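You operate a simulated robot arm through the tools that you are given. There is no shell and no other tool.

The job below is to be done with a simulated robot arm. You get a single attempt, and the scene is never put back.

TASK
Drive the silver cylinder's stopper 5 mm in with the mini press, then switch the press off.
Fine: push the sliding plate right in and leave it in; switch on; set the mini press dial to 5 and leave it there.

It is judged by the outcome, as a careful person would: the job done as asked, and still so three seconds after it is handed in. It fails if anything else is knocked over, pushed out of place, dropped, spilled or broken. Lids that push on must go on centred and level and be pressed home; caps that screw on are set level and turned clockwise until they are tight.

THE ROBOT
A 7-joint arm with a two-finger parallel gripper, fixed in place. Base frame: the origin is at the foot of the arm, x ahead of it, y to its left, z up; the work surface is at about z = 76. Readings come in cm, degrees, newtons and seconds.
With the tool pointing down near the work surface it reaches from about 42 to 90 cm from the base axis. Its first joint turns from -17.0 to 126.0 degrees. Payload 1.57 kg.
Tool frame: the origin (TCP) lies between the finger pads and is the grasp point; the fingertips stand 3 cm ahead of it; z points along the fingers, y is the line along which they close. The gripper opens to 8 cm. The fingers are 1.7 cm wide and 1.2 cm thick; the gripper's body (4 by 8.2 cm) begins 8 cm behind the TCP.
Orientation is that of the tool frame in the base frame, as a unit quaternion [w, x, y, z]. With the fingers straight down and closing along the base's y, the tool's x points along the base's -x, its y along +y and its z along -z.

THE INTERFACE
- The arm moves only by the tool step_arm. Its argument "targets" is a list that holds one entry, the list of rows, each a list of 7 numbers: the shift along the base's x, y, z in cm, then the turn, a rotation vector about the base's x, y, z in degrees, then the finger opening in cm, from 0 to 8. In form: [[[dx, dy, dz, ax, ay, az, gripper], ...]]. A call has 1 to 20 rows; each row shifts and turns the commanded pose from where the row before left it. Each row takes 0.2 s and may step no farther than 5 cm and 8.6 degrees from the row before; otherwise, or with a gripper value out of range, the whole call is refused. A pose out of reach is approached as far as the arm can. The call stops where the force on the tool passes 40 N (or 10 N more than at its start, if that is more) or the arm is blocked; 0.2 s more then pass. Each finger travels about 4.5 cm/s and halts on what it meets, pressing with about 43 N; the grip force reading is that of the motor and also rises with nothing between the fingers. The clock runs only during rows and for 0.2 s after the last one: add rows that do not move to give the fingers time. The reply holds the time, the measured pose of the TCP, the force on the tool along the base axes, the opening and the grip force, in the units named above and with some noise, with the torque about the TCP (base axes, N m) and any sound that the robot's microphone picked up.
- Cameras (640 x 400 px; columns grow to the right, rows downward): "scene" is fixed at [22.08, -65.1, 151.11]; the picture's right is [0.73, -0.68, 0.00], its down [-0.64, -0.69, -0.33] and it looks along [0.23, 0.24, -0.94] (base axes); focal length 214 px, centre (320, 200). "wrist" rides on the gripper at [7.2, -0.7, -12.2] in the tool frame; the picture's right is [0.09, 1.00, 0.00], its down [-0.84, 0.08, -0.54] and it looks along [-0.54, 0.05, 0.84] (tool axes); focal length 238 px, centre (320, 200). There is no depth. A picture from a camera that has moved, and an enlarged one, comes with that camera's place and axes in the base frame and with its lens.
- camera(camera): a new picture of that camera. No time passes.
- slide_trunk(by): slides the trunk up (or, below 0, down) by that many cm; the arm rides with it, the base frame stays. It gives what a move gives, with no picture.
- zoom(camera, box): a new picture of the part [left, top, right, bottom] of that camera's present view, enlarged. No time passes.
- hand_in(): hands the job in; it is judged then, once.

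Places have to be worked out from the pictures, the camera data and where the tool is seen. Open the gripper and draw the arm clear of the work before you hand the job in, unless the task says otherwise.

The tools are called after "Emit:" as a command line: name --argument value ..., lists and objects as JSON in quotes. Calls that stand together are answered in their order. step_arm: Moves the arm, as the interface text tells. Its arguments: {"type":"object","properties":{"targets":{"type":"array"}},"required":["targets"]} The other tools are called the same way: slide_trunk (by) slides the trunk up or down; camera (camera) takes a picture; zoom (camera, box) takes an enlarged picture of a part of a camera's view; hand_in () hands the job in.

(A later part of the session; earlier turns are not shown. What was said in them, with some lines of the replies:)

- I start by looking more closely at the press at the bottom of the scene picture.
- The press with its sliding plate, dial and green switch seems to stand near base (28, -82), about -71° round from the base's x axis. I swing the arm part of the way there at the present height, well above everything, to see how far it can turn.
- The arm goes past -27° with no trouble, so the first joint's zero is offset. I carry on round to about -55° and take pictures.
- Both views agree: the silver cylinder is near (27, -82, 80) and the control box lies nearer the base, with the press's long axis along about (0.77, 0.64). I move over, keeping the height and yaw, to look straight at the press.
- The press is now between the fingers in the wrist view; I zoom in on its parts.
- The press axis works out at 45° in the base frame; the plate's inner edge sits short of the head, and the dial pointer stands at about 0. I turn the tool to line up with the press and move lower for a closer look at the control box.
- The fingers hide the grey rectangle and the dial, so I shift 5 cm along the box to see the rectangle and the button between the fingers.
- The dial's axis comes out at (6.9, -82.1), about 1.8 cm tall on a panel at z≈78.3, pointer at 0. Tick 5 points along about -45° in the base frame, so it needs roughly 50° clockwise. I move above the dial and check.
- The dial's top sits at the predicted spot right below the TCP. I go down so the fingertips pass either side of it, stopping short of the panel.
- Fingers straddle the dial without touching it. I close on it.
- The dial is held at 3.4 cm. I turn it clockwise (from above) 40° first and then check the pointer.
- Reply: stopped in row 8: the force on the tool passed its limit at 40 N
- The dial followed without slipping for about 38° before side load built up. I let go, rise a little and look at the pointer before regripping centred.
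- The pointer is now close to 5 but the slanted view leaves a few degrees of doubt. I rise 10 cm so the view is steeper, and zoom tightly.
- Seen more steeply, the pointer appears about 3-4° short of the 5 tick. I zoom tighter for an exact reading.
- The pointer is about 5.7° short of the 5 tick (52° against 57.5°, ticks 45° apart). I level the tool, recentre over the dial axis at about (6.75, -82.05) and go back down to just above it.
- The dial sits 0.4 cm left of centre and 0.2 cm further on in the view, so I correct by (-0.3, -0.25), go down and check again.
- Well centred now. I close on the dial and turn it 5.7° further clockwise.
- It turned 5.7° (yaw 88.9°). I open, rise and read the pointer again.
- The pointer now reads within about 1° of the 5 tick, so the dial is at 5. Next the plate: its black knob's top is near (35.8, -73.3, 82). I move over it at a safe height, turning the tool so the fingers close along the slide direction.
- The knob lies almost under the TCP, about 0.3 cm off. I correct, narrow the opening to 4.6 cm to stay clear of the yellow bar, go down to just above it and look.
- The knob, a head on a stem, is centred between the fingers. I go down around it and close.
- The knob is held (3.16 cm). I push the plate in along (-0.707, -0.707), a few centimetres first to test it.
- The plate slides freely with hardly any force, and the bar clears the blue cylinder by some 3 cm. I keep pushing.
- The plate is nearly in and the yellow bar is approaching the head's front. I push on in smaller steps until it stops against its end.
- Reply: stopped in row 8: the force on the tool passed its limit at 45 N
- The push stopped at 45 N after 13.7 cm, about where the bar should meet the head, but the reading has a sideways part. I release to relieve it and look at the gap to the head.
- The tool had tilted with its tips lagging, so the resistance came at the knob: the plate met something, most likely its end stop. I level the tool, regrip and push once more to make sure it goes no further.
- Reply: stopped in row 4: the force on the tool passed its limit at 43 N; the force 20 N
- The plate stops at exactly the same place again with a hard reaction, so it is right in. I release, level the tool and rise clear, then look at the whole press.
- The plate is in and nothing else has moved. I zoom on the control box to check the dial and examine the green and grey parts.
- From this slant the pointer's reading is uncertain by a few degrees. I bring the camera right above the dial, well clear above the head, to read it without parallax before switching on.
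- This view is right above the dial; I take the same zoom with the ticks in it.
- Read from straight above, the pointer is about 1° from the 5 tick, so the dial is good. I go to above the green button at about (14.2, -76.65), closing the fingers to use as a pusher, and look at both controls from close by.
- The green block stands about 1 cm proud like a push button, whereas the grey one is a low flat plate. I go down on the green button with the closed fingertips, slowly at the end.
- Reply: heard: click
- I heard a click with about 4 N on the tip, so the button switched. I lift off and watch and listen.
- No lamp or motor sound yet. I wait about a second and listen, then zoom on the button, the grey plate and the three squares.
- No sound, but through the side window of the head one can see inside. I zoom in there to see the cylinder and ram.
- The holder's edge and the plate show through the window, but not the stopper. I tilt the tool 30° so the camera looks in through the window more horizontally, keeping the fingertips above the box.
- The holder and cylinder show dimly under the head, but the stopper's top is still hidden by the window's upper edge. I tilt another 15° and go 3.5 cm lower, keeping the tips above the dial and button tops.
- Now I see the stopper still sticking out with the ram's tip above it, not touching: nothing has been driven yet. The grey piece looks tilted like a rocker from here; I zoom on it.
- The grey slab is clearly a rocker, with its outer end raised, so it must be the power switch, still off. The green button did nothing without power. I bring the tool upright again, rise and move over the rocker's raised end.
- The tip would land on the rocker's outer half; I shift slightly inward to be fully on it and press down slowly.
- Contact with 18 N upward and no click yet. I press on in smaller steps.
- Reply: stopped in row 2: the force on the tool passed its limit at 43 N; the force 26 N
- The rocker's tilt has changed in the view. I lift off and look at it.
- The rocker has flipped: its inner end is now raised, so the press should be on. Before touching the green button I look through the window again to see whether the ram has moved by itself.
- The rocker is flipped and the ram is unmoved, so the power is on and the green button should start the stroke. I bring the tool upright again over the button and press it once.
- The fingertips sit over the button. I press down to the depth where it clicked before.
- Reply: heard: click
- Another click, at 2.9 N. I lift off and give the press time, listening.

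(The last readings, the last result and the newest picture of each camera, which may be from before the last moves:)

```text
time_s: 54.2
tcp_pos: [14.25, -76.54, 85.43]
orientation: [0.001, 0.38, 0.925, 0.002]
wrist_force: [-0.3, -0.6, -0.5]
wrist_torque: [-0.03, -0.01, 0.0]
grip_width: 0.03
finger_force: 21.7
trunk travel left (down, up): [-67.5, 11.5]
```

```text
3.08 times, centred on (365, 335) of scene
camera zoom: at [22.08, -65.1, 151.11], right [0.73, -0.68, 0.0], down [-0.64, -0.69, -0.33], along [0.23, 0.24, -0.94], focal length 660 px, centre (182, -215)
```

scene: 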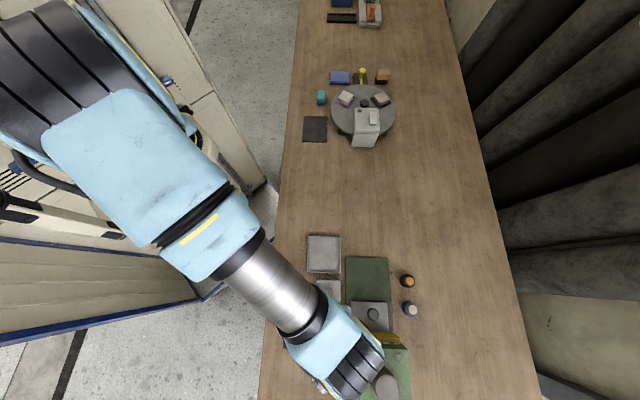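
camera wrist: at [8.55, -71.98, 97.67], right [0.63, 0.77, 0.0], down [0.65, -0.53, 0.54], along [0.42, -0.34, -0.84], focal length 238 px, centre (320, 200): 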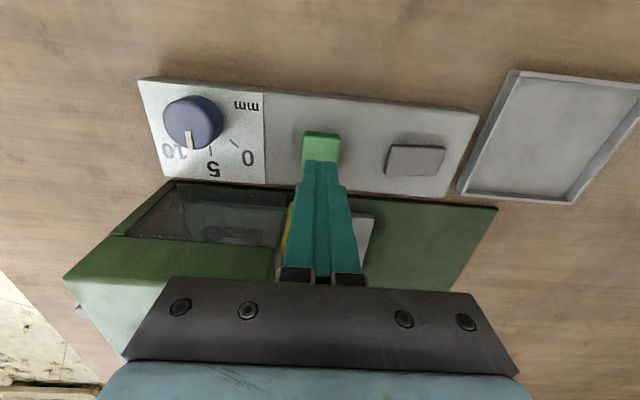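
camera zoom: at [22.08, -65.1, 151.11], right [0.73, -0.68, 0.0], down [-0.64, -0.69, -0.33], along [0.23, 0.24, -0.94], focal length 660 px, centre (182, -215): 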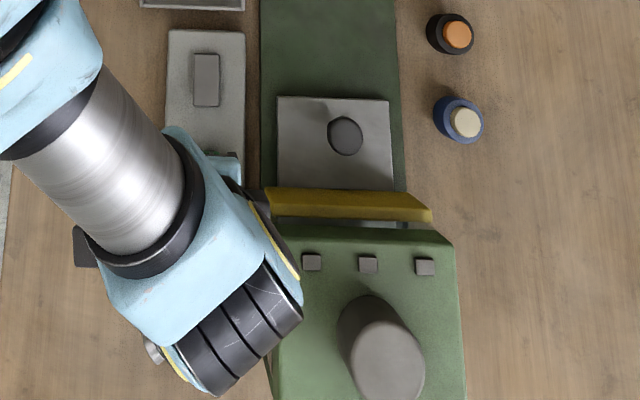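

No sound to report. I look through the window again for the ram's position.

Emit:
step_arm --targets '[[[0, 0, 3.5, 0, 0, 0, 0], [-1.6, -0.1, 0, -5.3, -5.3, 0, 0], [-1.5, -0.1, 0, -5.3, -5.3, 0, 0], [0, 0, 0, -5.3, -5.3, 0, 0], [0, 0, 0, -5.3, -5.3, 0, 0], [0, 0, 0, -5.3, -5.3, 0, 0], [0, 0, -2, -5.3, -5.3, 0, 0], [0, 0, -2, 0, 0, 0, 0], [0, 0, 0, 0, 0, 0, 0]]]'

Emit:
zoom --camera "wrist" --box '[190, 115, 310, 200]'

Emit:
zoom --camera "wrist" --box '[320, 80, 520, 170]'

```text
time_s: 56.2
tcp_pos: [11.14, -76.69, 85.08]
orientation: [0.353, 0.352, 0.854, -0.148]
wrist_force: [0.6, 0.0, 0.8]
wrist_torque: [0.0, 0.03, -0.01]
grip_width: 0.01
finger_force: 21.5
trunk travel left (down, up): [-67.5, 11.5]
```

```text
4.71 times, centred on (250, 158) of wrist
camera zoom: at [0.87, -67.54, 88.5], right [0.65, 0.75, -0.07], down [0.21, -0.09, 0.97], along [0.73, -0.65, -0.21], focal length 1122 px, centre (649, 400)
```

zoom: 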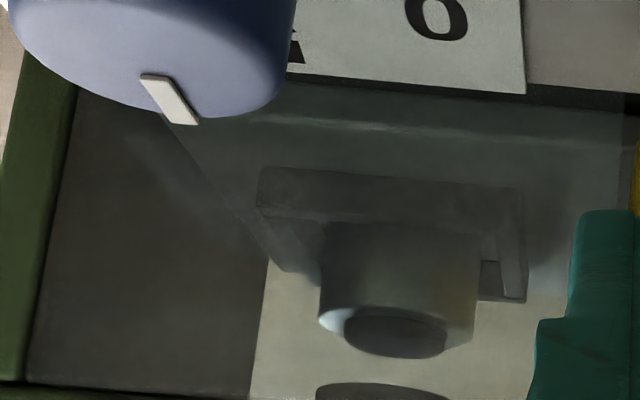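

```text
3.20 times, centred on (420, 125) of wrist
camera zoom: at [0.87, -67.54, 88.5], right [0.65, 0.75, -0.07], down [0.21, -0.09, 0.97], along [0.73, -0.65, -0.21], focal length 763 px, centre (0, 440)
```

zoom: 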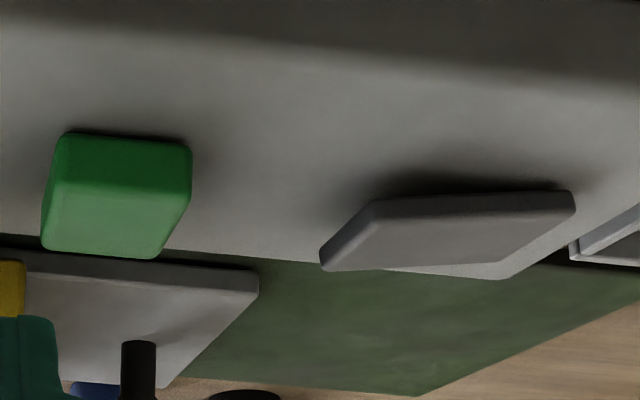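

The stopper now stands about 5 mm lower (some 18-20 px at ~34 px/cm), and the ram is back up. Now I switch off: tool upright and over to the rocker's raised inner end at about (18.7, -71.9).

Emit:
step_arm --targets '[[[0, 0, 3, 0, 0, 0, 0], [0, 0, 1, 5.3, 5.3, 0, 0], [0, 0, 0, 5.3, 5.3, 0, 0], [0, 0, 0, 5.3, 5.3, 0, 0], [0, 0, 0, 5.3, 5.3, 0, 0], [0, 0, 0, 5.3, 5.3, 0, 0], [0, 0, 0, 5.3, 5.3, 0, 0], [3.8, 2.4, 0, 0, 0, 0, 0], [3.8, 2.4, 0, 0, 0, 0, 0], [0, 0, -1.5, 0, 0, 0, 0], [0, 0, 0, 0, 0, 0, 0]]]'

Emit:
zoom --camera "wrist" --box '[230, 90, 410, 200]'

```text
time_s: 58.6
tcp_pos: [18.54, -71.9, 87.44]
orientation: [0.0, 0.38, 0.925, 0.001]
wrist_force: [-0.9, -0.6, -0.4]
wrist_torque: [0.01, 0.04, -0.03]
grip_width: 0.0
finger_force: 21.3
trunk travel left (down, up): [-67.5, 11.5]
```

```text
3.56 times, centred on (320, 145) of wrist
camera zoom: at [12.95, -67.41, 99.67], right [0.63, 0.77, 0.0], down [0.65, -0.53, 0.54], along [0.42, -0.34, -0.84], focal length 848 px, centre (320, 396)
```

zoom: 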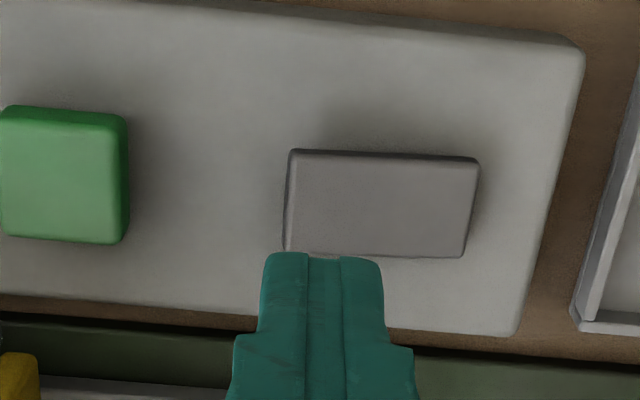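

The tips will land on the rocker's inner half. I press down slowly there.

Emit:
step_arm --targets '[[[0, 0, -2.2, 0, 0, 0, 0], [0, 0, -2, 0, 0, 0, 0], [0, 0, -0.2, 0, 0, 0, 0], [0, 0, -0.2, 0, 0, 0, 0], [0, 0, -0.2, 0, 0, 0, 0], [0, 0, -0.2, 0, 0, 0, 0], [0, 0, -0.15, 0, 0, 0, 0]]]'

Emit:
zoom --camera "wrist" --box '[230, 90, 410, 200]'

```text
time_s: 60.2
tcp_pos: [18.77, -71.93, 82.46]
orientation: [0.001, 0.379, 0.925, -0.001]
wrist_force: [2.0, 3.2, 18.7]
wrist_torque: [0.14, -0.12, 0.0]
grip_width: 0.01
finger_force: 21.3
trunk travel left (down, up): [-67.5, 11.5]
```

```text
3.56 times, centred on (320, 145) of wrist
camera zoom: at [13.03, -67.38, 94.66], right [0.63, 0.77, 0.0], down [0.65, -0.53, 0.54], along [0.42, -0.34, -0.84], focal length 848 px, centre (320, 396)
```

zoom: 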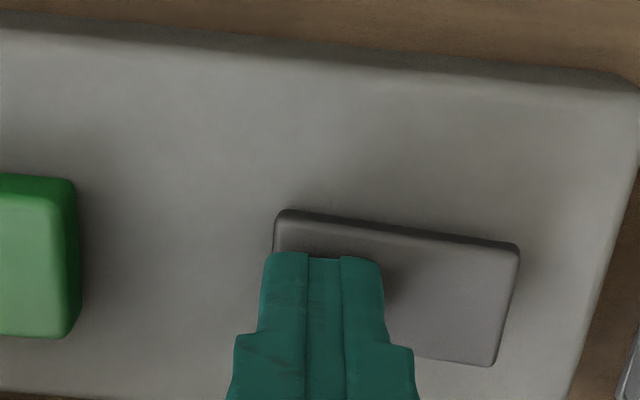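

The rocker now leans the original way. One more small push to be sure it is fully home, then I lift off.

Emit:
step_arm --targets '[[[0, 0, -0.15, 0, 0, 0, 0]]]'

Emit:
step_arm --targets '[[[0, 0, 1.5, 0, 0, 0, 0], [0, 0, 3, 0, 0, 0, 0], [0, 0, 0, 0, 0, 0, 0]]]'

Emit:
zoom --camera "wrist" --box '[230, 90, 410, 200]'

```text
time_s: 60.6
tcp_pos: [18.74, -71.94, 82.53]
orientation: [0.002, 0.381, 0.925, -0.001]
wrist_force: [2.6, 6.0, 34.3]
wrist_torque: [0.42, -0.3, -0.01]
grip_width: 0.0
finger_force: 21.1
trunk travel left (down, up): [-67.5, 11.5]
```

```text
time_s: 61.4
tcp_pos: [18.73, -71.87, 86.71]
orientation: [-0.001, 0.381, 0.925, 0.002]
wrist_force: [0.0, -0.1, -0.3]
wrist_torque: [0.02, 0.02, -0.04]
grip_width: 0.02
finger_force: 21.6
trunk travel left (down, up): [-67.5, 11.5]
```

```text
3.56 times, centred on (320, 145) of wrist
camera zoom: at [13.0, -67.35, 98.79], right [0.63, 0.77, 0.0], down [0.65, -0.53, 0.54], along [0.42, -0.34, -0.84], focal length 848 px, centre (320, 396)
```

zoom: 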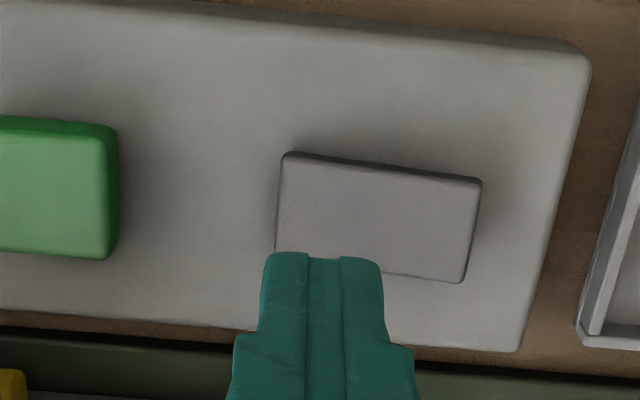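

The rocker stays in its original off position. I rise, open the gripper and draw the arm clear, then check the whole scene.

Emit:
step_arm --targets '[[[0, 0, 4.5, 0, 0, 0, 0], [0, 0, 4.5, 0, 0, 0, 0], [0, 0, 4.5, 0, 0, 0, 2], [0, 0, 4.5, 0, 0, 0, 5], [3.5, 3, 1, 0, 0, 0, 6], [3.5, 3, 0, 0, 0, 0, 6], [3.5, 3, 0, 0, 0, 0, 6], [3.5, 3, 0, 0, 0, 0, 6], [3.5, 3, 0, 0, 0, 0, 6], [3.5, 3, 0, 0, 0, 0, 6], [0, 0, 0, 0, 0, 0, 6]]]'

Emit:
camera --camera "scene"

Emit:
zoom --camera "scene" --box '[290, 240, 430, 400]'

```text
time_s: 63.8
tcp_pos: [39.72, -53.79, 105.65]
orientation: [0.0, 0.38, 0.925, 0.001]
wrist_force: [0.1, -0.7, 0.3]
wrist_torque: [0.01, 0.01, 0.01]
grip_width: 5.99
finger_force: 0.1
trunk travel left (down, up): [-67.5, 11.5]
```

```text
taken
```

scene: 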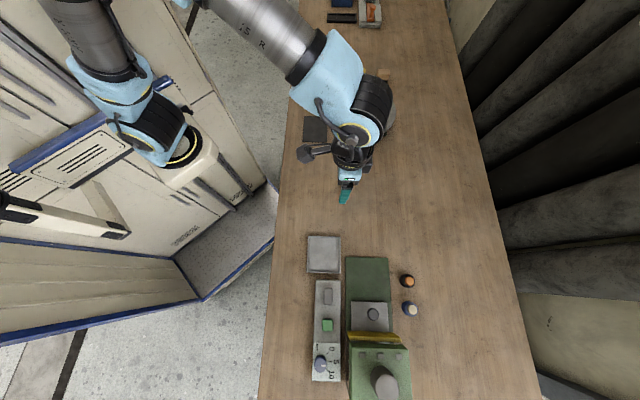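

```text
2.50 times, centred on (360, 320) of scene
camera zoom: at [22.08, -65.1, 151.11], right [0.73, -0.68, 0.0], down [-0.64, -0.69, -0.33], along [0.23, 0.24, -0.94], focal length 536 px, centre (220, -100)
```

zoom: 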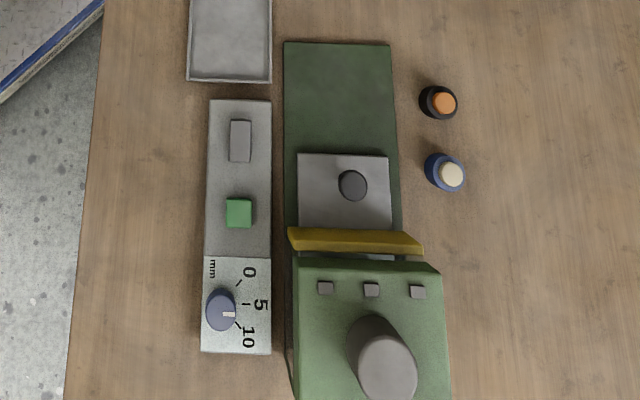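

The stopper has been driven in about 5 mm, the rocker is back in its off position, the plate is in and the dial is at 5. The other cylinders and the tray are where they were and the arm is clear, so I hand the job in.

Emit:
hand_in

```text
The job is handed in.
```

I drove the silver cylinder's stopper in about 5 mm with the mini press, switched the press off, and handed the job in. I don't have the verdict yet.

- **Stopper:** the depth is my estimate from the view through the press's side window before and after the stroke. It was not measured more exactly than that.
- **Plate:** it is pushed in until it hit a hard stop twice at the same place, and I left it in.
- **Dial:** it is set to 5 and left there. Seen from straight above, the pointer is about 1° past the 5 mark, roughly 0.1 mm.
- **Power:** the grey rocker is the on/off switch and the green button starts the stroke. I pressed green once before the power was on, which did nothing, then once more after switching on. The rocker is back in its original position, which I take as off because there is no lamp to confirm it.

Nothing else looked moved in the last picture. The gripper is open and the arm is clear of the press.
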